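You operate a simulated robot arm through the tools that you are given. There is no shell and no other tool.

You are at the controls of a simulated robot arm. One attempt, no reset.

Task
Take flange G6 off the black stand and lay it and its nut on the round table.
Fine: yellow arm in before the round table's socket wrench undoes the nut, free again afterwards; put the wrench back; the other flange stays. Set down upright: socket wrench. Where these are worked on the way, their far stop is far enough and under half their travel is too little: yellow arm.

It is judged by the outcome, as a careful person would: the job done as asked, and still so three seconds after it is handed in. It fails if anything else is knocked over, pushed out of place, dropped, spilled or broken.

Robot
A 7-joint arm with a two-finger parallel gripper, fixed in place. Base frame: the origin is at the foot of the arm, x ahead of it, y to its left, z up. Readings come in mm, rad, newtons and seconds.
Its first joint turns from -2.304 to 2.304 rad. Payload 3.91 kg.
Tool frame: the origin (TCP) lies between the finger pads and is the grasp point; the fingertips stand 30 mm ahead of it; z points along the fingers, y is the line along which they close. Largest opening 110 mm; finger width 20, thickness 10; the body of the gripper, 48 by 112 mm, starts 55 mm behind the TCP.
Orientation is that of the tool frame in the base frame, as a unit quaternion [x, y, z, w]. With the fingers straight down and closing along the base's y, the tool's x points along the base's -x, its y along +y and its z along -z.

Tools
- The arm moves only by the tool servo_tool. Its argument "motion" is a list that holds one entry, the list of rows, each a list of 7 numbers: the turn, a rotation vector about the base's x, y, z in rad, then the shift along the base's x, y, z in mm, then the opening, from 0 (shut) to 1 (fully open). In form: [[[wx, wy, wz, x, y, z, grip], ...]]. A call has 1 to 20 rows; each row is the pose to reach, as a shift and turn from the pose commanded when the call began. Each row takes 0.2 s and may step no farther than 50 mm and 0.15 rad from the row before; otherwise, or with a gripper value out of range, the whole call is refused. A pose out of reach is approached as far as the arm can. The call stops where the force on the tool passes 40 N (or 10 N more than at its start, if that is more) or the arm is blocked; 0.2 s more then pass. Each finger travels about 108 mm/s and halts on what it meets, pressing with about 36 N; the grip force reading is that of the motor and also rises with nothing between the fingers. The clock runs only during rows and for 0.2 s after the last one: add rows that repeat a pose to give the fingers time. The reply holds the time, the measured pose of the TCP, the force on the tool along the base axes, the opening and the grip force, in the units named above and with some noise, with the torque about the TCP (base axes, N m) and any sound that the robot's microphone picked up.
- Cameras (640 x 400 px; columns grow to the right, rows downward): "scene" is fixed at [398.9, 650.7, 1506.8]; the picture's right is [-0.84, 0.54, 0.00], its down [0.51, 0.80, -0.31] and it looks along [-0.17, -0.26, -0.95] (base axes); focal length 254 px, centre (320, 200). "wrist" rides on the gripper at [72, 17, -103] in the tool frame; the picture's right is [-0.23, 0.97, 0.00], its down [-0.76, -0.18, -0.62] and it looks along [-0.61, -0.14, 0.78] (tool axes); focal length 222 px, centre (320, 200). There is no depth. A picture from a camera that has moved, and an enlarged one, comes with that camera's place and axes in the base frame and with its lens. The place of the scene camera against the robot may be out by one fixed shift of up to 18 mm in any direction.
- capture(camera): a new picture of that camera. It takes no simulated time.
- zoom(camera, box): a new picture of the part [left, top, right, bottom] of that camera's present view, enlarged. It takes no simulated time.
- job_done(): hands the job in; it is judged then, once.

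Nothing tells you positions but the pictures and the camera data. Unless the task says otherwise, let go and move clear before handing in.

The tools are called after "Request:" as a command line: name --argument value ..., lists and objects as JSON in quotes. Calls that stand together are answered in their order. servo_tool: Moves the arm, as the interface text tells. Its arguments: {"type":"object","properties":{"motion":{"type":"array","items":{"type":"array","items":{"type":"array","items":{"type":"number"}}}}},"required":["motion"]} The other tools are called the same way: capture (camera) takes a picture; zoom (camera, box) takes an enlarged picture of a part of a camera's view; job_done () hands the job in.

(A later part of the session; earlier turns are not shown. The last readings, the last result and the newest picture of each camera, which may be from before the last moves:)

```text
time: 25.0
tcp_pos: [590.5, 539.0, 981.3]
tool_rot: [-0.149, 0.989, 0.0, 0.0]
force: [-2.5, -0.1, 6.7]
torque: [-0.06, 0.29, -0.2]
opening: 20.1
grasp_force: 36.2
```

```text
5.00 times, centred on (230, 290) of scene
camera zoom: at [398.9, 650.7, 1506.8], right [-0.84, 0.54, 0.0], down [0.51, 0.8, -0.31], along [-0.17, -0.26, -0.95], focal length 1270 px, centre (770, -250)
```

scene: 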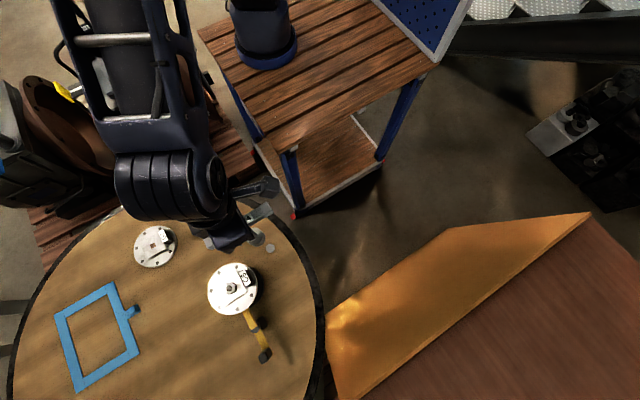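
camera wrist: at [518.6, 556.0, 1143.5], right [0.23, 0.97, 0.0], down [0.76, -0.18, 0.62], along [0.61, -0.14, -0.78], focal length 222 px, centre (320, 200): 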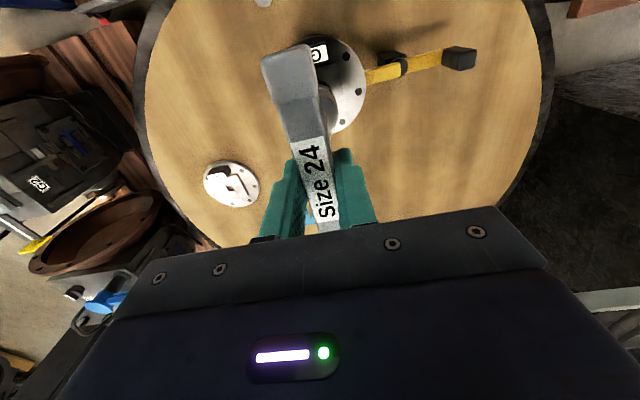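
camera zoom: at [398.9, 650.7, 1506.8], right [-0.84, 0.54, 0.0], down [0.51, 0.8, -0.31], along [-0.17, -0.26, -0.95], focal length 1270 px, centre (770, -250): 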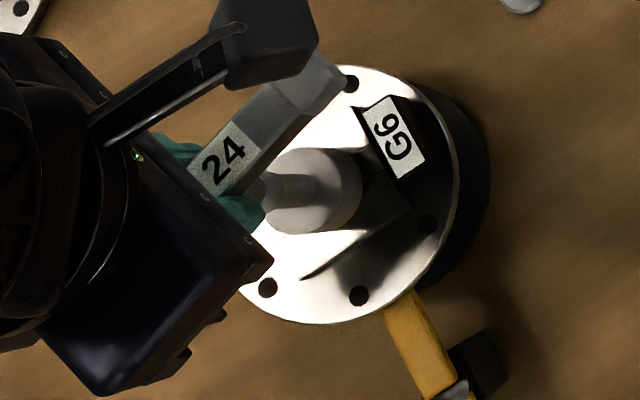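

Request:
zoom --camera "scene" --box '[210, 265, 250, 305]'

Request:
zoom --camera "wrist" --box '[290, 80, 370, 145]'

```text
10.00 times, centred on (230, 285) of scene
camera zoom: at [398.9, 650.7, 1506.8], right [-0.84, 0.54, 0.0], down [0.51, 0.8, -0.31], along [-0.17, -0.26, -0.95], focal length 2540 px, centre (1220, -650)
```

zoom: 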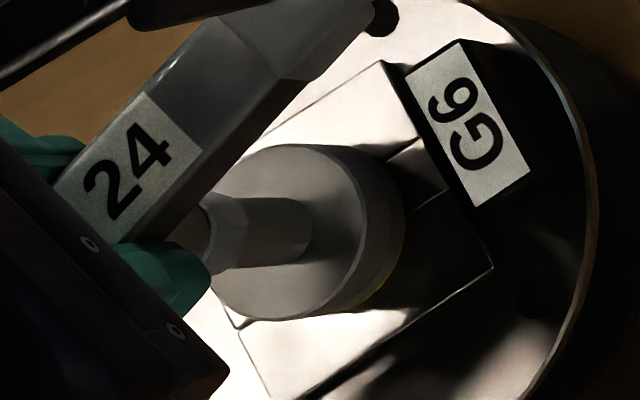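

```text
6.15 times, centred on (330, 112) of wrist
camera zoom: at [516.4, 534.3, 1085.5], right [-0.07, 1.0, 0.0], down [0.78, 0.06, 0.62], along [0.62, 0.04, -0.78], focal length 1367 px, centre (258, 738)
```

zoom: 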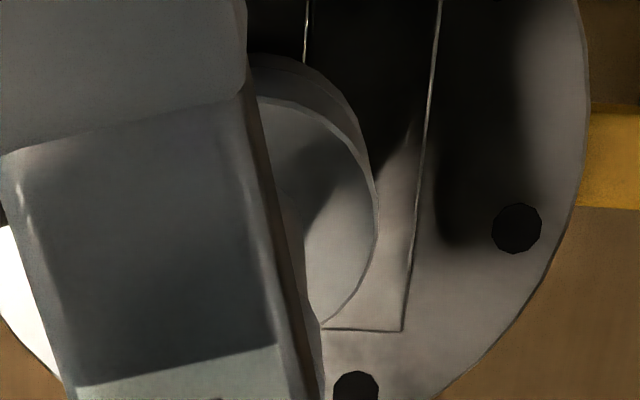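

The picture shows the socket rim still at nut-top height, so it has not slipped over the hex yet. I keep turning with light pressure.

Request:
servo_tool --motion '[[[0, 0, 0.04, 0, 0, 0, 0], [0, 0, 0.08, 0, 0, -0.2, 0], [0, 0, 0.12, 0, 0, -0.2, 0], [0, 0, 0.16, 0, 0, -0.2, 0]]]'

Request:
servo_tool --motion '[[[0, 0, 0.04, 0, 0, 0, 0], [0, 0, 0.08, 0, 0, 0, 0], [0, 0, 0.12, 0, 0, 0, 0], [0, 0, 0.16, 0, 0, 0, 0]]]'

```text
time: 26.0
tcp_pos: [591.2, 539.7, 983.7]
tool_rot: [-0.228, 0.974, 0.0, 0.001]
force: [-0.7, 1.6, 10.9]
torque: [0.27, 0.12, -0.15]
opening: 19.8
grasp_force: 35.7
```

```text
time: 27.0
tcp_pos: [589.9, 539.5, 982.6]
tool_rot: [-0.305, 0.952, 0.001, 0.0]
force: [0.3, -1.8, 17.8]
torque: [-0.27, -0.05, -0.08]
opening: 19.9
grasp_force: 36.0
```

Request:
zoom --camera "scene" --box '[210, 265, 250, 305]'

Request:
zoom --camera "wrist" --box '[220, 20, 420, 180]'

```text
10.00 times, centred on (230, 285) of scene
camera zoom: at [398.9, 650.7, 1506.8], right [-0.84, 0.54, 0.0], down [0.51, 0.8, -0.31], along [-0.17, -0.26, -0.95], focal length 2540 px, centre (1220, -650)
```

zoom: 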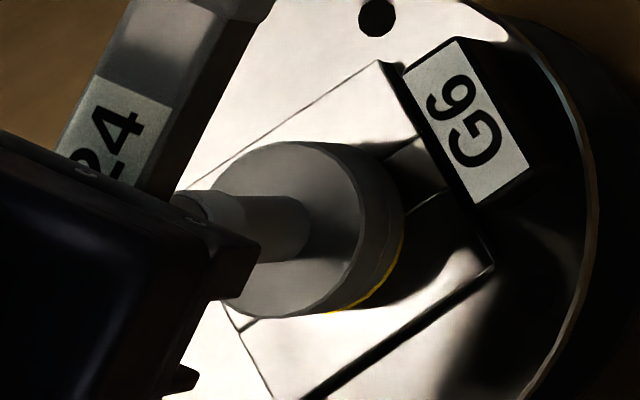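

```text
2.50 times, centred on (320, 100) of wrist
camera zoom: at [521.6, 510.8, 1085.3], right [-0.38, 0.92, 0.0], down [0.72, 0.3, 0.62], along [0.58, 0.24, -0.78], focal length 555 px, centre (320, 450)
```

zoom: 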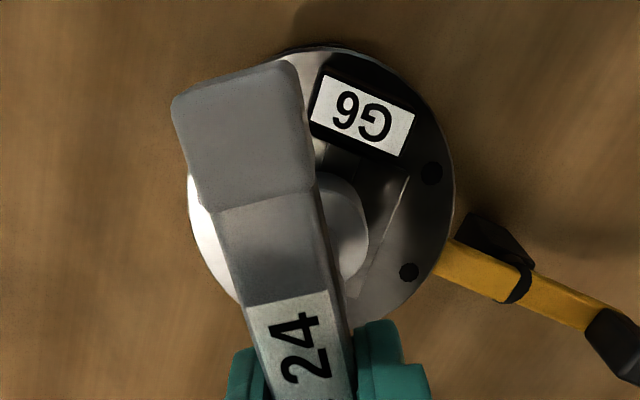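

The contact height barely changed through 35°, so I should check the nut's orientation and centre precisely. I lift off and move aside to look.

Request:
servo_tool --motion '[[[0, 0, 0, 0, 0, 10, 0], [0, 0, -0.1, 0, 0, 30, 0], [0, 0, -0.2, -20, -10, 58, 0], [0, 0, -0.3, -50, -25, 58, 0], [0, 0, -0.4, -80, -40, 58, 0], [0, 0, -0.5, -110, -50, 58, 0], [0, 0, -0.62, -120.4, -55.1, 58, 0], [0, 0, -0.62, -120.4, -55.1, 58, 0]]]'

Request:
zoom --camera "scene" --box '[218, 274, 246, 302]'

Request:
zoom --camera "wrist" --box '[340, 130, 410, 200]'

Request:
zoom --camera "scene" --box '[225, 205, 295, 275]'

```text
time: 28.8
tcp_pos: [469.8, 483.9, 1040.0]
tool_rot: [0.001, 1.0, 0.0, 0.0]
force: [-0.4, 0.0, -3.9]
torque: [-0.03, -0.03, 0.0]
opening: 19.6
grasp_force: 35.6
```

```text
14.29 times, centred on (232, 288) of scene
camera zoom: at [398.9, 650.7, 1506.8], right [-0.84, 0.54, 0.0], down [0.51, 0.8, -0.31], along [-0.17, -0.26, -0.95], focal length 3628 px, centre (1577, -1057)
```

zoom: 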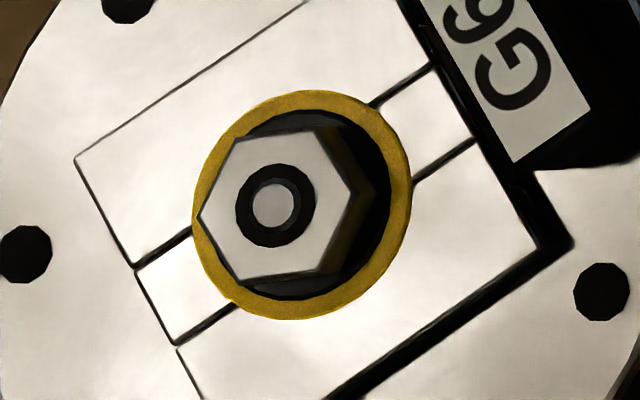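

```text
5.71 times, centred on (375, 165) of wrist
camera zoom: at [398.8, 500.5, 1142.7], right [0.23, 0.97, 0.0], down [0.76, -0.18, 0.62], along [0.61, -0.14, -0.78], focal length 1269 px, centre (6, 400)
```

zoom: 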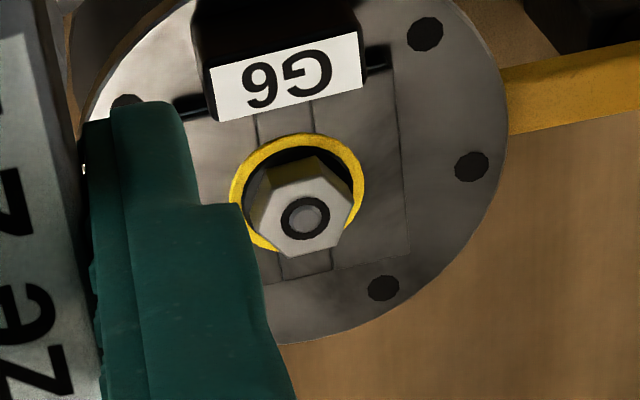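

```text
5.71 times, centred on (260, 240) of scene
camera zoom: at [398.9, 650.7, 1506.8], right [-0.84, 0.54, 0.0], down [0.51, 0.8, -0.31], along [-0.17, -0.26, -0.95], focal length 1451 px, centre (663, -29)
```

zoom: 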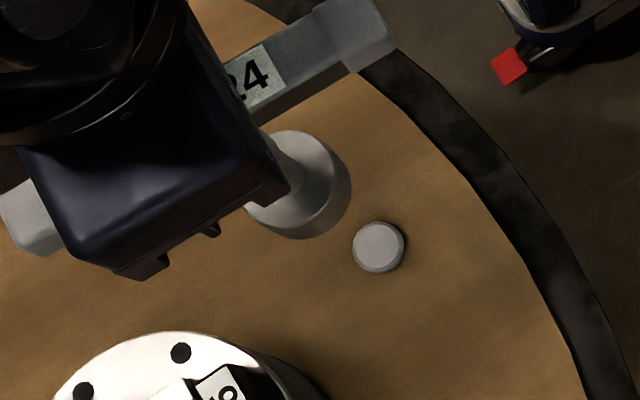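

A yellow ring has appeared around the nut where there was none, so the wrench does seem to have started working it. I go back over the nut at the same angle I left, reseat, and carry on counter-clockwise.

Request:
servo_tool --motion '[[[0, 0, 0.1, 20, 9, 0, 0], [0, 0, 0.2, 45, 20.5, 0, 0], [0, 0, 0.3, 70, 32, 0, 0], [0, 0, 0.4, 95, 43.5, 0, 0], [0, 0, 0.5, 114, 52, 0, 0], [0, 0, 0.62, 120.4, 55.1, 0, 0], [0, 0, 0.62, 120.4, 55.1, -20, 0], [0, 0, 0.62, 120.4, 55.1, -40, 0], [0, 0, 0.62, 120.4, 55.1, -48, 0], [0, 0, 0.62, 120.4, 55.1, -53, 0], [0, 0, 0.62, 120.4, 55.1, -56, 0], [0, 0, 0.62, 120.4, 55.1, -56, 0]]]'

```text
time: 31.4
tcp_pos: [591.2, 540.4, 983.6]
tool_rot: [-0.305, 0.952, 0.001, 0.0]
force: [0.5, -0.1, -3.9]
torque: [0.02, -0.01, 0.01]
opening: 19.6
grasp_force: 36.3
```

Request:
servo_tool --motion '[[[0, 0, 0, 0, 0, -1, 0], [0, 0, 0, 0, 0, -1.5, 0], [0, 0, 0, 0, 0, -2, 0], [0, 0, 0, 0, 0, -2, 0]]]'

Request:
zoom --camera "scene" --box '[210, 265, 250, 305]'

```text
time: 32.4
tcp_pos: [591.6, 540.4, 982.0]
tool_rot: [-0.305, 0.952, 0.0, 0.001]
force: [-0.6, -0.1, 9.2]
torque: [-0.03, 0.04, 0.0]
opening: 19.9
grasp_force: 36.0
```

```text
10.00 times, centred on (230, 285) of scene
camera zoom: at [398.9, 650.7, 1506.8], right [-0.84, 0.54, 0.0], down [0.51, 0.8, -0.31], along [-0.17, -0.26, -0.95], focal length 2540 px, centre (1220, -650)
```

zoom: 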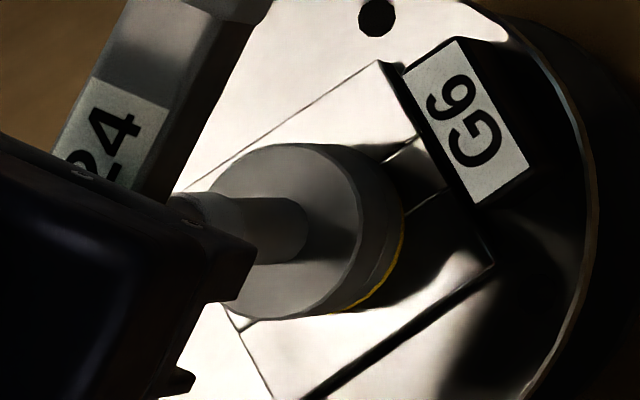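

The socket is seated again at the same height. I turn on counter-clockwise and watch torque and force.

Request:
servo_tool --motion '[[[0, 0, 0.1, 0, 0, 0.3, 0], [0, 0, 0.2, 0, 0, 0.3, 0], [0, 0, 0.3, 0, 0, 0.3, 0], [0, 0, 0.4, 0, 0, 0.3, 0]]]'

Request:
servo_tool --motion '[[[0, 0, 0.1, 0, 0, 0, 0], [0, 0, 0.2, 0, 0, 0, 0], [0, 0, 0.3, 0, 0, 0, 0], [0, 0, 0.4, 0, 0, 0, 0]]]'

Request:
zoom --camera "scene" --box '[200, 255, 260, 315]'

Request:
zoom --camera "wrist" --box '[220, 20, 420, 180]'

```text
time: 33.4
tcp_pos: [590.2, 538.4, 982.6]
tool_rot: [-0.489, 0.872, 0.0, 0.0]
force: [0.0, 0.2, 6.3]
torque: [0.07, -0.06, -0.02]
opening: 19.9
grasp_force: 36.4
```

```text
time: 34.4
tcp_pos: [590.4, 540.2, 983.2]
tool_rot: [-0.652, 0.758, 0.0, 0.0]
force: [1.6, -0.9, 3.0]
torque: [-0.05, -0.16, -0.03]
opening: 19.7
grasp_force: 35.7
```

```text
6.67 times, centred on (230, 285) of scene
camera zoom: at [398.9, 650.7, 1506.8], right [-0.84, 0.54, 0.0], down [0.51, 0.8, -0.31], along [-0.17, -0.26, -0.95], focal length 1693 px, centre (920, -367)
```

zoom: 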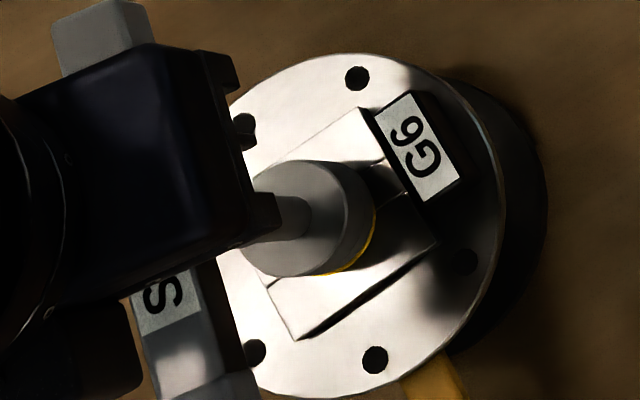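

```text
2.50 times, centred on (320, 100) of wrist
camera zoom: at [562.6, 469.9, 1085.4], right [-0.93, 0.37, 0.0], down [0.29, 0.73, 0.62], along [0.23, 0.58, -0.78], focal length 555 px, centre (320, 450)
```

zoom: 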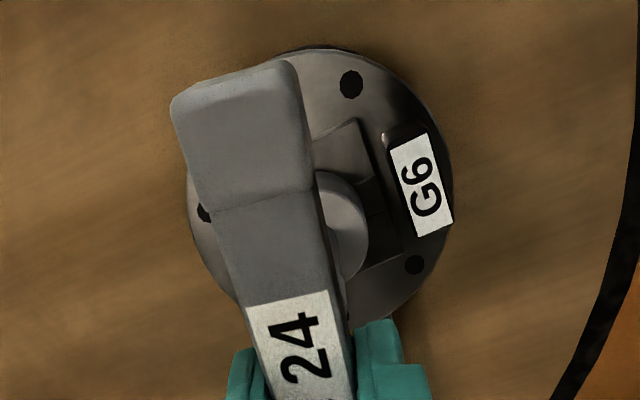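

Request:
servo_tool --motion '[[[0, 0, 0.1, 0, 0, 0, 0], [0, 0, 0.2, 0, 0, 0, 0], [0, 0, 0.3, 0, 0, 0, 0], [0, 0, 0.4, 0, 0, 0, 0], [0, 0, 0.5, 0, 0, 0, 0], [0, 0, 0.6, 0, 0, 0, 0]]]'

Request:
zoom --camera "scene" --box '[200, 255, 260, 315]'

```text
time: 35.8
tcp_pos: [591.0, 539.7, 983.3]
tool_rot: [0.847, -0.532, 0.0, 0.0]
force: [0.2, -1.9, 1.0]
torque: [-0.25, -0.03, -0.02]
opening: 19.8
grasp_force: 35.2
```

```text
6.67 times, centred on (230, 285) of scene
camera zoom: at [398.9, 650.7, 1506.8], right [-0.84, 0.54, 0.0], down [0.51, 0.8, -0.31], along [-0.17, -0.26, -0.95], focal length 1693 px, centre (920, -367)
```

zoom: 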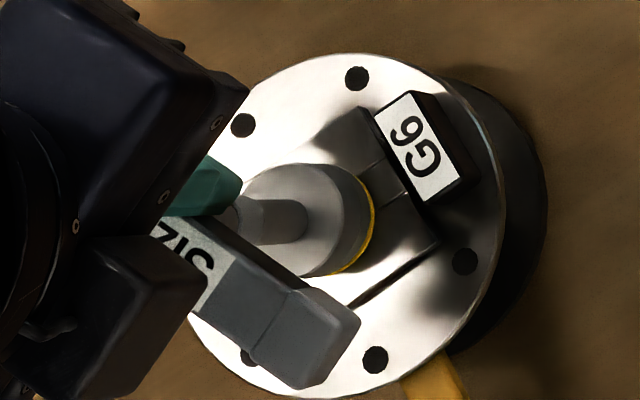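

I've turned about 116° in total. I lift off, unwind the wrist and move aside to inspect the nut and ring.

Request:
servo_tool --motion '[[[0, 0, 0, 0, 0, 10, 0], [0, 0, 0, 0, 0, 35, 0], [0, 0, -0.1, 0, 0, 57.7, 0], [0, 0, -0.25, -20, -10, 57.7, 0], [0, 0, -0.4, -40, -20, 57.7, 0], [0, 0, -0.55, -60, -30, 57.7, 0], [0, 0, -0.7, -80, -40, 57.7, 0], [0, 0, -0.85, -100, -47, 57.7, 0], [0, 0, -1.0, -120.4, -55.1, 57.7, 0], [0, 0, -1.15, -120.4, -55.1, 57.7, 0], [0, 0, -1.3, -120.4, -55.1, 57.7, 0], [0, 0, -1.45, -120.4, -55.1, 57.7, 0], [0, 0, -1.6, -120.4, -55.1, 57.7, 0], [0, 0, -1.75, -120.4, -55.1, 57.7, 0], [0, 0, -1.9, -120.4, -55.1, 57.7, 0], [0, 0, -2.02, -120.4, -55.1, 57.7, 0], [0, 0, -2.02, -120.4, -55.1, 57.7, 0]]]'

Request:
zoom --camera "scene" --box '[218, 274, 246, 302]'

Request:
zoom --camera "wrist" --box '[340, 130, 410, 200]'

```text
time: 39.4
tcp_pos: [469.3, 484.9, 1040.2]
tool_rot: [0.001, 1.0, 0.0, 0.0]
force: [0.5, -1.2, -2.7]
torque: [0.01, 0.01, -0.03]
opening: 20.0
grasp_force: 36.4
```

```text
14.29 times, centred on (232, 288) of scene
camera zoom: at [398.9, 650.7, 1506.8], right [-0.84, 0.54, 0.0], down [0.51, 0.8, -0.31], along [-0.17, -0.26, -0.95], focal length 3628 px, centre (1577, -1057)
```

zoom: 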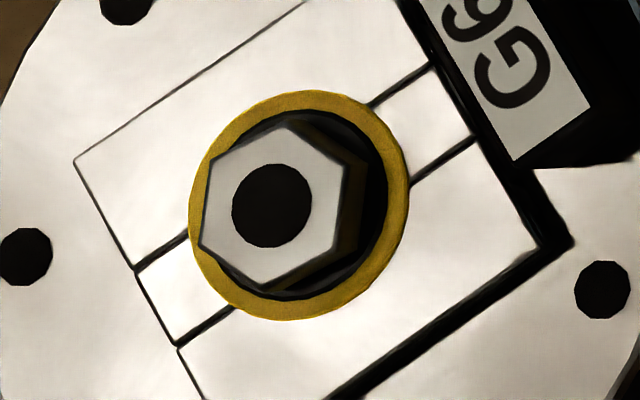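

```text
5.71 times, centred on (375, 165) of wrist
camera zoom: at [397.8, 501.5, 1143.0], right [0.23, 0.97, 0.0], down [0.76, -0.18, 0.62], along [0.61, -0.14, -0.78], focal length 1269 px, centre (6, 400)
```

zoom: 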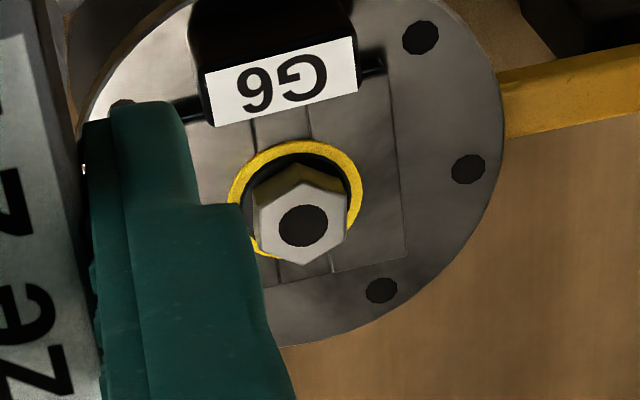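

The nut has clearly turned (about 72° in that pass) and risen roughly 2 mm, with the stud no longer flush in its bore. I'll reseat at an angle matching the hex (120° back) and turn another pass.

Request:
servo_tool --motion '[[[0, 0, -0.074, 20, 9, 0, 0], [0, 0, -0.074, 45, 20.5, 0, 0], [0, 0, -0.074, 70, 32, 0, 0], [0, 0, -0.074, 95, 43.5, 0, 0], [0, 0, -0.074, 114, 52, 0, 0], [0, 0, -0.074, 120.4, 55.1, 0, 0], [0, 0, -0.074, 120.4, 55.1, -20, 0], [0, 0, -0.074, 120.4, 55.1, -40, 0], [0, 0, -0.074, 120.4, 55.1, -47, 0], [0, 0, -0.074, 120.4, 55.1, -51, 0], [0, 0, -0.074, 120.4, 55.1, -54, 0], [0, 0, -0.074, 120.4, 55.1, -54, 0]]]'

```text
time: 42.0
tcp_pos: [589.2, 539.9, 984.9]
tool_rot: [0.038, 0.999, -0.001, 0.0]
force: [-0.2, -0.6, -4.1]
torque: [0.02, -0.01, -0.01]
opening: 19.6
grasp_force: 36.3
```

Request:
servo_tool --motion '[[[0, 0, 0, 0, 0, -1, 0], [0, 0, 0, 0, 0, -2, 0], [0, 0, 0, 0, 0, -2.7, 0], [0, 0, 0, 0, 0, -3.4, 0], [0, 0, 0, 0, 0, -3.4, 0]]]'

```text
time: 43.2
tcp_pos: [590.9, 539.5, 982.7]
tool_rot: [0.037, 0.999, 0.002, 0.0]
force: [-3.4, -0.7, 7.8]
torque: [0.0, 0.51, -0.03]
opening: 20.2
grasp_force: 35.7
```

Request:
servo_tool --motion '[[[0, 0, 0.1, 0, 0, 0.3, 0], [0, 0, 0.2, 0, 0, 0.3, 0], [0, 0, 0.3, 0, 0, 0.3, 0], [0, 0, 0.4, 0, 0, 0.3, 0], [0, 0, 0.5, 0, 0, 0.3, 0]]]'

Request:
servo_tool --motion '[[[0, 0, 0.12, 0, 0, 0, 0], [0, 0, 0.24, 0, 0, 0, 0], [0, 0, 0.36, 0, 0, 0, 0], [0, 0, 0.48, 0, 0, 0, 0], [0, 0, 0.6, 0, 0, 0, 0]]]'

Request:
servo_tool --motion '[[[0, 0, 0.12, 0, 0, 0, 0], [0, 0, 0.24, 0, 0, 0, 0], [0, 0, 0.36, 0, 0, 0, 0], [0, 0, 0.48, 0, 0, 0, 0], [0, 0, 0.6, 0, 0, 0, 0], [0, 0, 0.72, 0, 0, 0, 0], [0, 0, 0.84, 0, 0, 0, 0], [0, 0, 0.99, 0, 0, 0, 0]]]'

```text
time: 44.4
tcp_pos: [591.1, 540.2, 982.4]
tool_rot: [-0.211, 0.977, 0.0, -0.001]
force: [-2.8, 1.0, 10.9]
torque: [0.11, 0.35, -0.03]
opening: 19.8
grasp_force: 36.2
```

```text
time: 45.6
tcp_pos: [590.3, 539.9, 984.8]
tool_rot: [-0.49, 0.872, 0.001, 0.001]
force: [3.3, 5.7, 15.6]
torque: [0.94, -0.5, -0.07]
opening: 19.9
grasp_force: 35.6
```

```text
time: 47.4
tcp_pos: [589.3, 540.2, 982.7]
tool_rot: [0.846, -0.534, -0.001, 0.0]
force: [0.5, 0.4, 34.3]
torque: [-0.05, -0.16, -0.1]
opening: 20.1
grasp_force: 36.1
```

The upward force grew to 34 N as I turned, so the nut is rising and pushing the wrench up. I lift off, unwind, and inspect again.

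Request:
servo_tool --motion '[[[0, 0, 0, 0, 0, 2, 0], [0, 0, 0, 0, 0, 10, 0], [0, 0, 0, 0, 0, 35, 0], [0, 0, -0.1, 0, 0, 57.1, 0], [0, 0, -0.25, -20, -10, 57.1, 0], [0, 0, -0.4, -40, -20, 57.1, 0], [0, 0, -0.55, -60, -30, 57.1, 0], [0, 0, -0.7, -80, -40, 57.1, 0], [0, 0, -0.85, -100, -47, 57.1, 0], [0, 0, -1.0, -120.4, -55.1, 57.1, 0], [0, 0, -1.15, -120.4, -55.1, 57.1, 0], [0, 0, -1.3, -120.4, -55.1, 57.1, 0], [0, 0, -1.45, -120.4, -55.1, 57.1, 0], [0, 0, -1.6, -120.4, -55.1, 57.1, 0], [0, 0, -1.75, -120.4, -55.1, 57.1, 0], [0, 0, -1.9, -120.4, -55.1, 57.1, 0], [0, 0, -2.016, -120.4, -55.1, 57.1, 0], [0, 0, -2.016, -120.4, -55.1, 57.1, 0]]]'

Request:
zoom --camera "scene" --box '[218, 274, 246, 302]'

Request:
zoom --camera "wrist" --box '[340, 130, 410, 200]'

Request:
capture --camera "wrist"

```text
time: 51.2
tcp_pos: [469.5, 484.4, 1040.5]
tool_rot: [0.001, 1.0, 0.0, 0.0]
force: [1.0, 0.1, -2.6]
torque: [0.01, 0.0, 0.0]
opening: 19.8
grasp_force: 36.1
```

```text
14.29 times, centred on (232, 288) of scene
camera zoom: at [398.9, 650.7, 1506.8], right [-0.84, 0.54, 0.0], down [0.51, 0.8, -0.31], along [-0.17, -0.26, -0.95], focal length 3628 px, centre (1577, -1057)
```

zoom: 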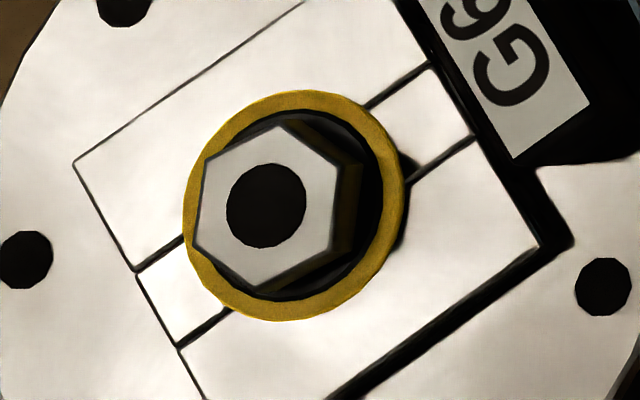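

```text
5.71 times, centred on (375, 165) of wrist
camera zoom: at [398.0, 501.2, 1142.9], right [0.23, 0.97, 0.0], down [0.76, -0.18, 0.62], along [0.61, -0.14, -0.78], focal length 1269 px, centre (6, 400)
```

zoom: 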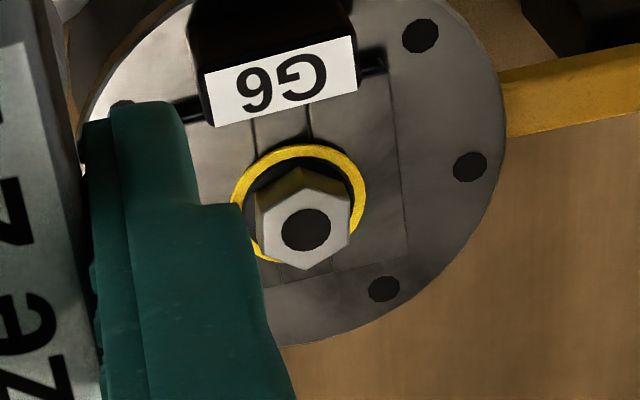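

```text
taken
camera wrist: at [398.0, 501.2, 1142.9], right [0.23, 0.97, 0.0], down [0.76, -0.18, 0.62], along [0.61, -0.14, -0.78], focal length 222 px, centre (320, 200)
```

wrist: 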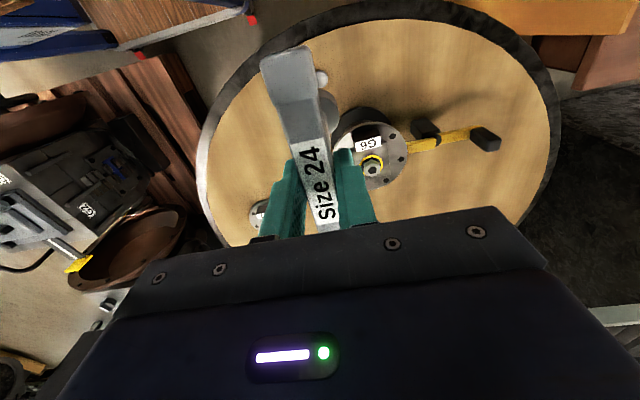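

The nut and its yellow washer ring are climbing the stud, about 3 mm per pass. I do a longer pass of 180°, raising the wrench as the nut rises.

Request:
servo_tool --motion '[[[0, 0, -0.15, 20, 9, 0, 0], [0, 0, -0.3, 45, 20.5, 0, 0], [0, 0, -0.45, 70, 32, 0, 0], [0, 0, -0.6, 95, 43.5, 0, 0], [0, 0, -0.75, 114, 52, 0, 0], [0, 0, -0.9, 120.4, 55.1, 0, 0], [0, 0, -1.05, 120.4, 55.1, 0, 0], [0, 0, -1.1256, 120.4, 55.1, -20, 0], [0, 0, -1.1256, 120.4, 55.1, -40, 0], [0, 0, -1.1256, 120.4, 55.1, -47, 0], [0, 0, -1.1256, 120.4, 55.1, -51, 0], [0, 0, -1.1256, 120.4, 55.1, -52, 0], [0, 0, -1.1256, 120.4, 55.1, -52, 0]]]'

```text
time: 54.0
tcp_pos: [590.3, 539.0, 986.7]
tool_rot: [0.534, 0.846, 0.0, 0.0]
force: [-0.2, 0.0, -2.7]
torque: [0.0, 0.04, -0.03]
opening: 19.5
grasp_force: 36.2
```

Request:
servo_tool --motion '[[[0, 0, 0, 0, 0, -0.8, 0], [0, 0, 0, 0, 0, -1.6, 0], [0, 0, 0, 0, 0, -1.6, 0]]]'

Request:
servo_tool --motion '[[[0, 0, 0, 0, 0, -0.7, 0], [0, 0, 0, 0, 0, -1.2, 0], [0, 0, 0, 0, 0, -1.2, 0]]]'

```text
time: 54.8
tcp_pos: [590.5, 539.8, 985.7]
tool_rot: [0.533, 0.846, 0.001, 0.001]
force: [-0.3, -1.0, -2.5]
torque: [-0.02, 0.02, -0.02]
opening: 20.0
grasp_force: 36.0
```

```text
time: 55.6
tcp_pos: [590.0, 540.4, 985.3]
tool_rot: [0.534, 0.846, 0.001, 0.0]
force: [-0.2, -0.1, -3.7]
torque: [0.03, 0.04, 0.0]
opening: 19.9
grasp_force: 36.5
```

Request:
servo_tool --motion '[[[0, 0, 0, 0, 0, -0.7, 0], [0, 0, 0, 0, 0, -1.4, 0], [0, 0, 0, 0, 0, -1.4, 0]]]'

Request:
servo_tool --motion '[[[0, 0, 0, 0, 0, -0.7, 0], [0, 0, 0, 0, 0, -1.4, 0], [0, 0, 0, 0, 0, -1.4, 0]]]'

```text
time: 56.4
tcp_pos: [588.7, 539.2, 983.6]
tool_rot: [0.534, 0.845, 0.0, 0.0]
force: [0.2, -0.1, -2.8]
torque: [0.02, 0.06, 0.02]
opening: 19.7
grasp_force: 35.6
```

```text
time: 57.2
tcp_pos: [589.8, 540.4, 984.4]
tool_rot: [0.533, 0.846, 0.001, 0.0]
force: [-0.3, -2.8, 15.1]
torque: [-0.3, 0.08, 0.0]
opening: 19.8
grasp_force: 35.9
```

Request:
zoom --camera "wrist" --box '[240, 40, 440, 200]'

Request:
zoom --camera "scene" --box '[205, 260, 255, 310]'

```text
2.50 times, centred on (340, 120) of wrist
camera zoom: at [574.2, 612.1, 1087.0], right [0.98, 0.21, 0.0], down [0.17, -0.76, 0.62], along [0.13, -0.61, -0.78], focal length 555 px, centre (270, 400)
```

zoom: 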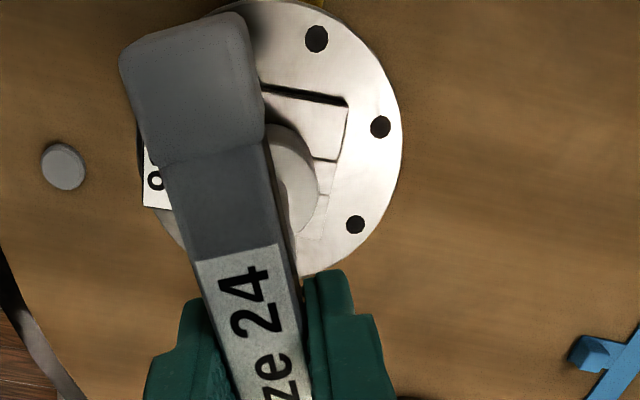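

```text
8.00 times, centred on (230, 285) of scene
camera zoom: at [398.9, 650.7, 1506.8], right [-0.84, 0.54, 0.0], down [0.51, 0.8, -0.31], along [-0.17, -0.26, -0.95], focal length 2032 px, centre (1040, -480)
```

zoom: 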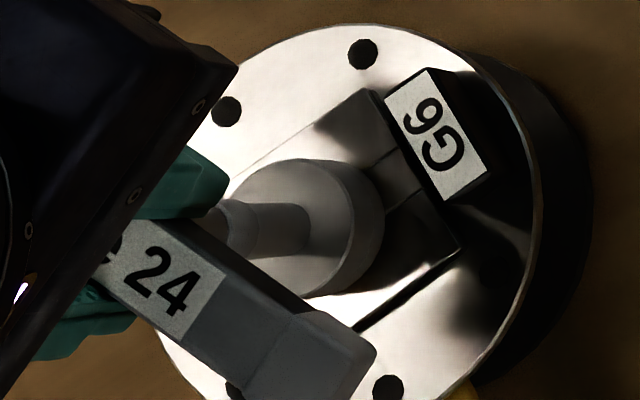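

The wrench is seated again. I turn 180° in three parts while easing upward so the nut can climb.

Request:
servo_tool --motion '[[[0, 0, 0.12, 0, 0, 0.5, 0], [0, 0, 0.24, 0, 0, 0.6, 0], [0, 0, 0.36, 0, 0, 0.8, 0], [0, 0, 0.48, 0, 0, 0.9, 0], [0, 0, 0.6, 0, 0, 1.0, 0], [0, 0, 0.72, 0, 0, 1.1, 0], [0, 0, 0.84, 0, 0, 1.2, 0], [0, 0, 0.96, 0, 0, 1.3, 0]]]'

Request:
servo_tool --motion '[[[0, 0, 0.12, 0, 0, 0.1, 0], [0, 0, 0.24, 0, 0, 0.3, 0], [0, 0, 0.36, 0, 0, 0.4, 0], [0, 0, 0.48, 0, 0, 0.5, 0], [0, 0, 0.6, 0, 0, 0.6, 0], [0, 0, 0.72, 0, 0, 0.7, 0], [0, 0, 0.84, 0, 0, 0.8, 0], [0, 0, 0.96, 0, 0, 1.0, 0]]]'

Request:
zoom --camera "scene" --box '[205, 260, 255, 310]'

```text
time: 59.0
tcp_pos: [589.3, 540.1, 984.1]
tool_rot: [0.082, 0.997, 0.001, 0.0]
force: [-3.6, 0.1, 31.5]
torque: [0.05, 0.58, -0.08]
opening: 19.5
grasp_force: 35.4
```

```text
time: 60.8
tcp_pos: [589.5, 539.3, 985.4]
tool_rot: [-0.388, 0.922, 0.0, 0.0]
force: [-0.3, 0.1, 36.1]
torque: [-0.03, 0.11, -0.08]
opening: 20.0
grasp_force: 36.0
```

```text
8.00 times, centred on (230, 285) of scene
camera zoom: at [398.9, 650.7, 1506.8], right [-0.84, 0.54, 0.0], down [0.51, 0.8, -0.31], along [-0.17, -0.26, -0.95], focal length 2032 px, centre (1040, -480)
```

zoom: 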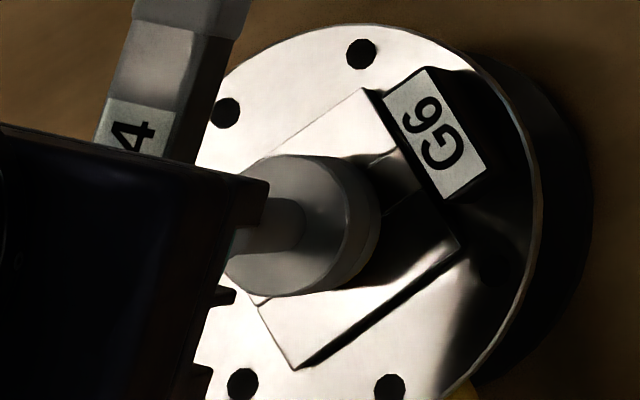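

The press force is high again, so I ease up 1.5 mm and continue the turn while rising faster.

Request:
servo_tool --motion '[[[0, 0, 0, 0, 0, 1.5, 0], [0, 0, 0.12, 0, 0, 1.7, 0], [0, 0, 0.24, 0, 0, 1.9, 0], [0, 0, 0.36, 0, 0, 2.1, 0], [0, 0, 0.48, 0, 0, 2.3, 0], [0, 0, 0.6, 0, 0, 2.5, 0]]]'

Request:
servo_tool --motion '[[[0, 0, 0.12, 0, 0, 0.2, 0], [0, 0, 0.24, 0, 0, 0.4, 0], [0, 0, 0.36, 0, 0, 0.6, 0], [0, 0, 0.48, 0, 0, 0.8, 0], [0, 0, 0.62, 0, 0, 1, 0]]]'

```text
time: 62.2
tcp_pos: [590.6, 538.7, 987.2]
tool_rot: [-0.642, 0.766, 0.001, 0.0]
force: [0.1, -0.6, -2.5]
torque: [0.02, 0.0, 0.0]
opening: 19.7
grasp_force: 36.1
```

```text
time: 63.4
tcp_pos: [589.5, 540.2, 987.5]
tool_rot: [0.846, -0.533, 0.0, 0.0]
force: [0.7, 0.5, -2.9]
torque: [-0.02, 0.02, -0.04]
opening: 19.8
grasp_force: 36.0
```

Request:
servo_tool --motion '[[[0, 0, 0, 0, 0, 10, 0], [0, 0, 0, 0, 0, 30, 0], [0, 0, -0.1, 0, 0, 51.8, 0], [0, 0, -0.25, -20, -10, 51.8, 0], [0, 0, -0.4, -40, -20, 51.8, 0], [0, 0, -0.55, -60, -30, 51.8, 0], [0, 0, -0.7, -80, -40, 51.8, 0], [0, 0, -0.85, -100, -47, 51.8, 0], [0, 0, -1.0, -120.4, -55.1, 51.8, 0], [0, 0, -1.15, -120.4, -55.1, 51.8, 0], [0, 0, -1.3, -120.4, -55.1, 51.8, 0], [0, 0, -1.45, -120.4, -55.1, 51.8, 0], [0, 0, -1.6, -120.4, -55.1, 51.8, 0], [0, 0, -1.75, -120.4, -55.1, 51.8, 0], [0, 0, -1.9, -120.4, -55.1, 51.8, 0], [0, 0, -2.0144, -120.4, -55.1, 51.8, 0], [0, 0, -2.0144, -120.4, -55.1, 51.8, 0]]]'

Request:
zoom --camera "scene" --box '[218, 274, 246, 302]'

Request:
zoom --camera "wrist" --box '[340, 130, 410, 200]'

Request:
zoom --camera "wrist" --box '[240, 40, 440, 200]'

```text
time: 67.0
tcp_pos: [468.9, 484.5, 1041.9]
tool_rot: [0.001, 1.0, 0.0, 0.0]
force: [-0.6, -0.6, -2.0]
torque: [0.02, -0.01, -0.01]
opening: 19.5
grasp_force: 36.0
```

```text
14.29 times, centred on (232, 288) of scene
camera zoom: at [398.9, 650.7, 1506.8], right [-0.84, 0.54, 0.0], down [0.51, 0.8, -0.31], along [-0.17, -0.26, -0.95], focal length 3628 px, centre (1577, -1057)
```

zoom: 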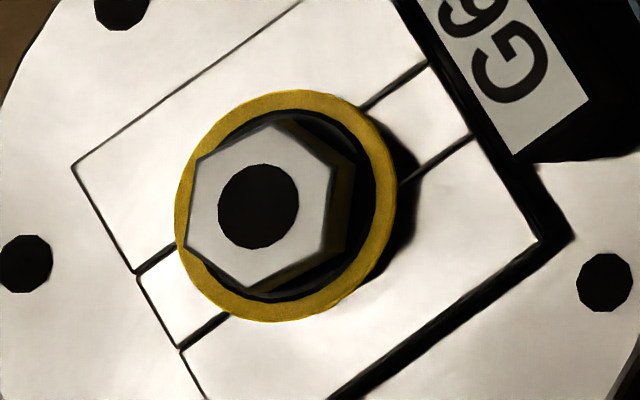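

```text
5.71 times, centred on (375, 165) of wrist
camera zoom: at [398.0, 501.6, 1143.8], right [0.23, 0.97, 0.0], down [0.76, -0.18, 0.62], along [0.61, -0.14, -0.78], focal length 1269 px, centre (6, 400)
```

zoom: 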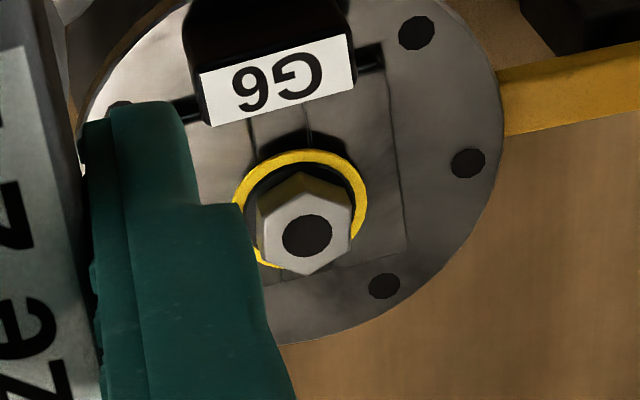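

```text
2.50 times, centred on (340, 120) of wrist
camera zoom: at [398.0, 501.6, 1143.8], right [0.23, 0.97, 0.0], down [0.76, -0.18, 0.62], along [0.61, -0.14, -0.78], focal length 555 px, centre (270, 400)
```

zoom: 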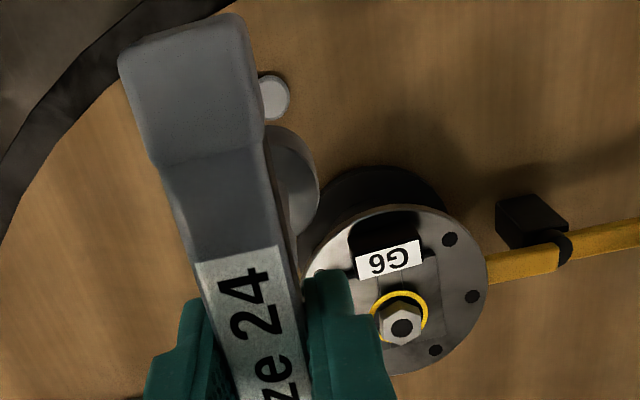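

The nut has now risen about 9 mm in total, turning cleanly with the wrench; it likely needs about 16 mm to clear the stud. I do another 180° pass, with rising matched to the thread (about 1.35 mm/rad).

Request:
servo_tool --motion '[[[0, 0, -0.15, 20, 9, 0, 0], [0, 0, -0.3, 45, 20.5, 0, 0], [0, 0, -0.45, 70, 32, 0, 0], [0, 0, -0.6, 95, 43.5, 0, 0], [0, 0, -0.75, 114, 52, 0, 0], [0, 0, -0.9, 120.4, 55.1, 0, 0], [0, 0, -1.05, 120.4, 55.1, 0, 0], [0, 0, -1.1272, 120.4, 55.1, -15, 0], [0, 0, -1.1272, 120.4, 55.1, -35, 0], [0, 0, -1.1272, 120.4, 55.1, -45, 0], [0, 0, -1.1272, 120.4, 55.1, -48, 0], [0, 0, -1.1272, 120.4, 55.1, -50, 0], [0, 0, -1.1272, 120.4, 55.1, -50, 0]]]'

Request:
servo_tool --motion '[[[0, 0, 0, 0, 0, -1, 0], [0, 0, 0, 0, 0, -2, 0], [0, 0, 0, 0, 0, -2, 0]]]'

Request:
servo_tool --motion '[[[0, 0, 0, 0, 0, -0.7, 0], [0, 0, 0, 0, 0, -1.4, 0], [0, 0, 0, 0, 0, -1.4, 0]]]'

```text
time: 69.8
tcp_pos: [590.1, 541.0, 989.5]
tool_rot: [0.534, 0.845, -0.001, 0.0]
force: [0.2, -0.4, -4.1]
torque: [0.03, -0.01, 0.0]
opening: 19.7
grasp_force: 35.3
```

```text
time: 70.6
tcp_pos: [590.1, 540.0, 987.1]
tool_rot: [0.534, 0.845, 0.001, -0.001]
force: [0.5, -0.2, -3.2]
torque: [0.03, -0.02, 0.01]
opening: 20.0
grasp_force: 35.6
```

```text
time: 71.4
tcp_pos: [590.3, 540.4, 987.5]
tool_rot: [0.534, 0.845, 0.001, 0.0]
force: [-0.7, -1.1, 5.1]
torque: [-0.11, 0.09, 0.0]
opening: 19.9
grasp_force: 36.1
```

Contact is at about 987. Now I turn while rising at thread pitch.

Request:
servo_tool --motion '[[[0, 0, 0.12, 0, 0, 0.16, 0], [0, 0, 0.24, 0, 0, 0.33, 0], [0, 0, 0.36, 0, 0, 0.5, 0], [0, 0, 0.48, 0, 0, 0.66, 0], [0, 0, 0.6, 0, 0, 0.83, 0], [0, 0, 0.72, 0, 0, 1.0, 0], [0, 0, 0.84, 0, 0, 1.16, 0], [0, 0, 0.96, 0, 0, 1.32, 0]]]'

Request:
servo_tool --motion '[[[0, 0, 0.12, 0, 0, 0.16, 0], [0, 0, 0.24, 0, 0, 0.33, 0], [0, 0, 0.36, 0, 0, 0.5, 0], [0, 0, 0.48, 0, 0, 0.66, 0], [0, 0, 0.6, 0, 0, 0.83, 0], [0, 0, 0.72, 0, 0, 1.0, 0], [0, 0, 0.84, 0, 0, 1.16, 0], [0, 0, 0.96, 0, 0, 1.32, 0]]]'

```text
time: 73.2
tcp_pos: [591.0, 538.7, 987.9]
tool_rot: [0.084, 0.996, 0.001, -0.001]
force: [1.8, -1.3, 2.6]
torque: [-0.13, -0.21, -1.26]
opening: 23.5
grasp_force: 36.3
```

```text
time: 75.0
tcp_pos: [590.7, 540.0, 989.1]
tool_rot: [-0.386, 0.922, 0.0, 0.0]
force: [-0.1, -0.1, -3.2]
torque: [0.01, -0.01, -2.79]
opening: 36.5
grasp_force: 36.1
```

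The torque jumped and the bar has twisted in the fingers, so the nut has probably reached the end of its turning. I stop and look before doing anything else.

Request:
capture --camera "scene"

Request:
zoom --camera "scene" --box '[195, 250, 275, 330]'

Request:
capture --camera "wrist"

```text
taken
```

scene: 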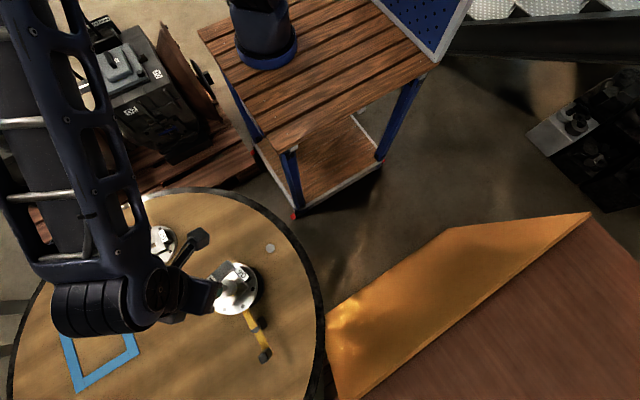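

```text
5.00 times, centred on (235, 290) of scene
camera zoom: at [398.9, 650.7, 1506.8], right [-0.84, 0.54, 0.0], down [0.51, 0.8, -0.31], along [-0.17, -0.26, -0.95], focal length 1270 px, centre (745, -250)
```

zoom: 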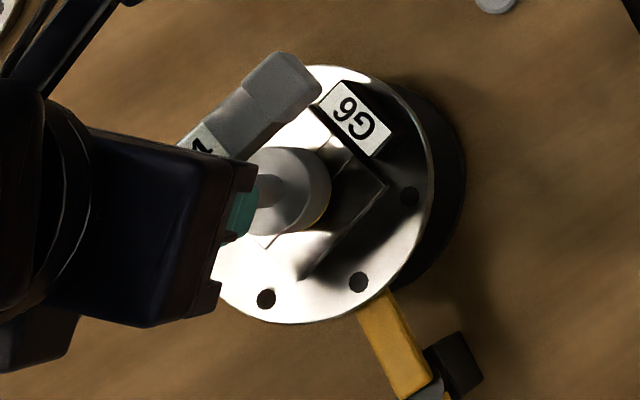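

```text
taken
camera wrist: at [527.7, 499.3, 1092.0], right [-0.53, 0.85, 0.0], down [0.66, 0.42, 0.62], along [0.53, 0.33, -0.78], focal length 222 px, centre (320, 200)
```

wrist: 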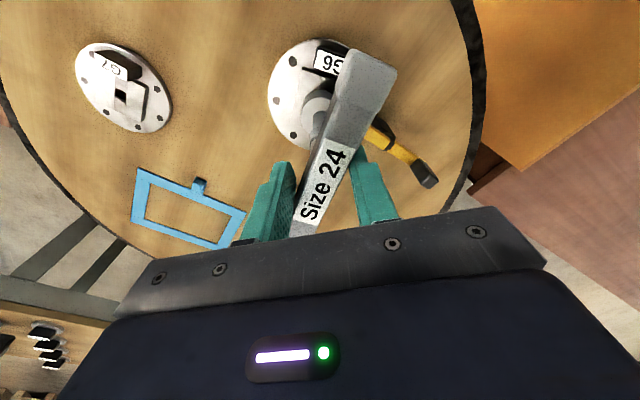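

The bar has twisted about 33° in the grip, and the flange itself turned a little (about 25°) once the nut hit its end. I unwind the tool to relieve the torque until the pads sit flush on the bar again.

Request:
servo_tool --motion '[[[0, 0, -0.1, 0, 0, 0, 0], [0, 0, -0.2, 0, 0, 0, 0], [0, 0, -0.3, 0, 0, 0, 0], [0, 0, -0.4, 0, 0, 0, 0], [0, 0, -0.4, 0, 0, 0, 0]]]'

```text
time: 76.2
tcp_pos: [590.8, 540.5, 988.7]
tool_rot: [-0.194, 0.981, -0.001, 0.0]
force: [0.0, 0.1, -3.1]
torque: [0.01, -0.01, -0.52]
opening: 25.3
grasp_force: 36.2
```

Request:
servo_tool --motion '[[[0, 0, -0.1, 0, 0, 0, 0], [0, 0, -0.2, 0, 0, 0, 0], [0, 0, -0.2, 0, 0, 0, 0]]]'

Request:
zoom --camera "scene" --box '[195, 250, 275, 330]'

Request:
capture --camera "wrist"

```text
time: 77.0
tcp_pos: [591.3, 540.0, 989.9]
tool_rot: [-0.095, 0.995, -0.001, -0.001]
force: [-1.2, 0.7, 0.1]
torque: [0.09, 0.19, -0.39]
opening: 20.6
grasp_force: 35.8
```

```text
5.00 times, centred on (235, 290) of scene
camera zoom: at [398.9, 650.7, 1506.8], right [-0.84, 0.54, 0.0], down [0.51, 0.8, -0.31], along [-0.17, -0.26, -0.95], focal length 1270 px, centre (745, -250)
```

zoom: 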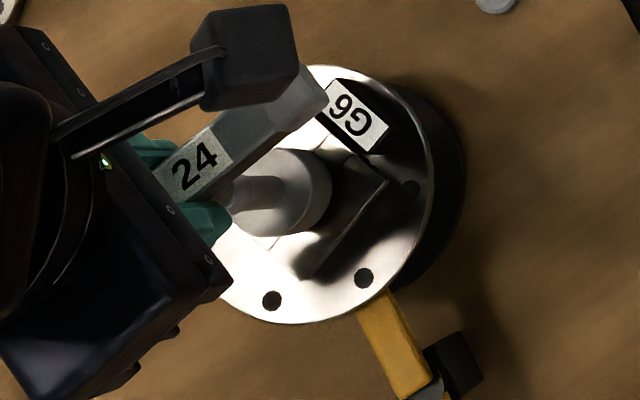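

```text
taken
camera wrist: at [516.0, 542.5, 1092.1], right [0.04, 1.0, 0.0], down [0.78, -0.03, 0.62], along [0.62, -0.02, -0.78], focal length 222 px, centre (320, 200)
```

wrist: 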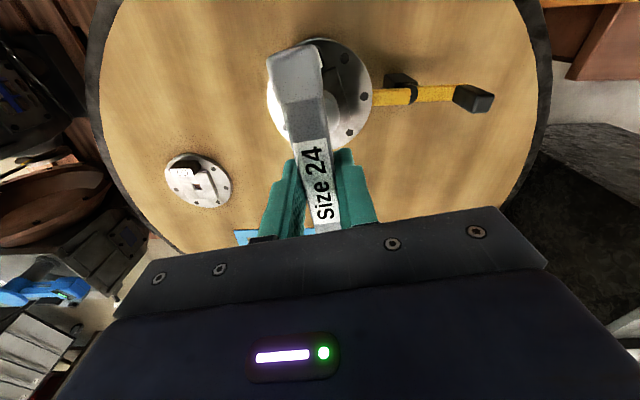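

Request:
servo_tool --motion '[[[0, 0, -0.06, 0, 0, 0, 0], [0, 0, -0.06, 0, 0, 0, 0]]]'

Request:
servo_tool --motion '[[[0, 0, 0, 0, 0, 5, 0], [0, 0, 0, 0, 0, 10, 0], [0, 0, 0, 0, 0, 15, 0], [0, 0, 0, 0, 0, 15, 0]]]'

Request:
zoom --camera "scene" --box '[205, 260, 255, 310]'

```text
time: 77.6
tcp_pos: [589.8, 538.9, 988.4]
tool_rot: [-0.065, 0.998, -0.001, 0.0]
force: [1.1, -0.7, -1.0]
torque: [-0.06, -0.13, 0.03]
opening: 19.8
grasp_force: 36.3
```

```text
time: 78.6
tcp_pos: [589.6, 540.0, 1004.0]
tool_rot: [-0.067, 0.998, 0.001, 0.001]
force: [0.1, 0.2, -3.6]
torque: [0.0, 0.03, -0.01]
opening: 19.8
grasp_force: 36.0
```

```text
8.00 times, centred on (230, 285) of scene
camera zoom: at [398.9, 650.7, 1506.8], right [-0.84, 0.54, 0.0], down [0.51, 0.8, -0.31], along [-0.17, -0.26, -0.95], focal length 2032 px, centre (1040, -480)
```

zoom: 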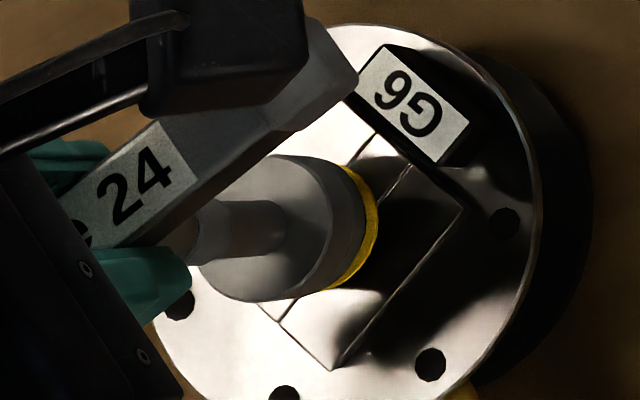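

Request:
servo_tool --motion '[[[0, 0, -0.05, 0, 0, 20, 0], [0, 0, -0.1, -20, -10, 36, 0], [0, 0, -0.133, -50, -25, 36, 0], [0, 0, -0.133, -80, -38, 36, 0], [0, 0, -0.133, -110, -50, 36, 0], [0, 0, -0.133, -120.4, -55.1, 36, 0], [0, 0, -0.133, -120.4, -55.1, 36, 0]]]'

Request:
zoom --camera "scene" --box '[205, 260, 265, 320]'

Request:
zoom --camera "scene" --box '[218, 274, 246, 302]'

Request:
zoom --camera "wrist" --box '[320, 110, 420, 200]'

```text
time: 80.2
tcp_pos: [469.6, 484.3, 1037.6]
tool_rot: [0.001, 1.0, -0.001, 0.0]
force: [0.6, 0.3, -4.4]
torque: [0.01, 0.01, 0.01]
opening: 19.7
grasp_force: 35.8
```

```text
6.67 times, centred on (235, 290) of scene
camera zoom: at [398.9, 650.7, 1506.8], right [-0.84, 0.54, 0.0], down [0.51, 0.8, -0.31], along [-0.17, -0.26, -0.95], focal length 1693 px, centre (887, -400)
```

zoom: 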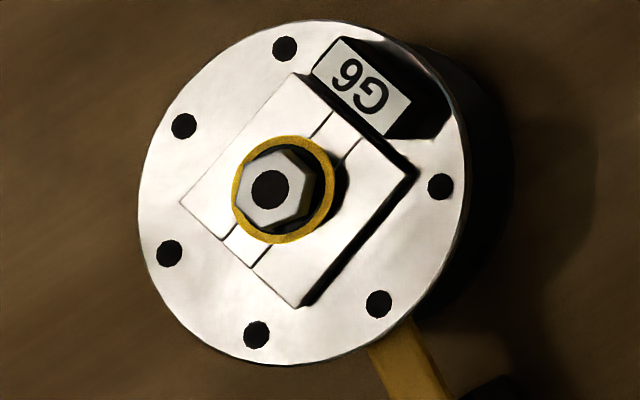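

```text
14.29 times, centred on (232, 288) of scene
camera zoom: at [398.9, 650.7, 1506.8], right [-0.84, 0.54, 0.0], down [0.51, 0.8, -0.31], along [-0.17, -0.26, -0.95], focal length 3628 px, centre (1577, -1057)
```

zoom: 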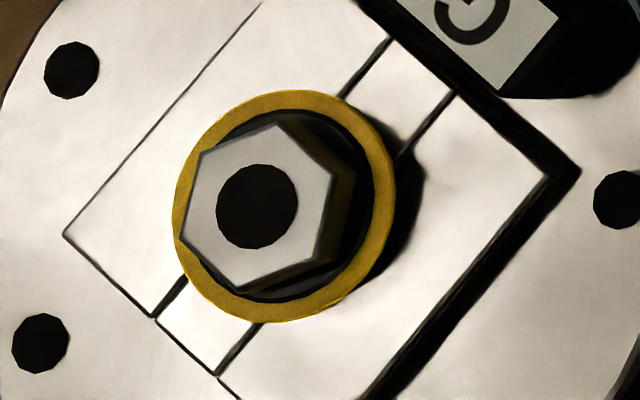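

```text
4.44 times, centred on (370, 155) of wrist
camera zoom: at [396.9, 501.2, 1140.6], right [0.23, 0.97, 0.0], down [0.76, -0.18, 0.62], along [0.61, -0.14, -0.78], focal length 987 px, centre (98, 400)
```

zoom: 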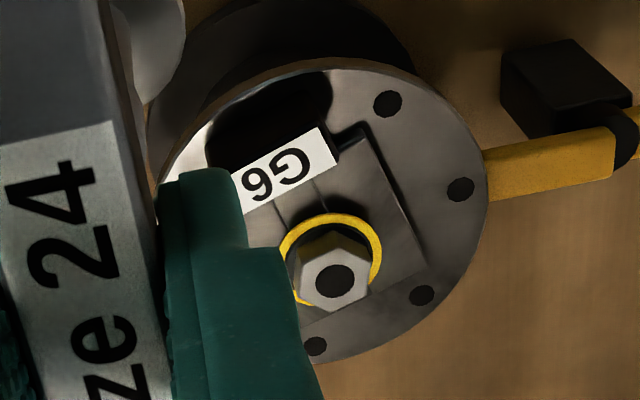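

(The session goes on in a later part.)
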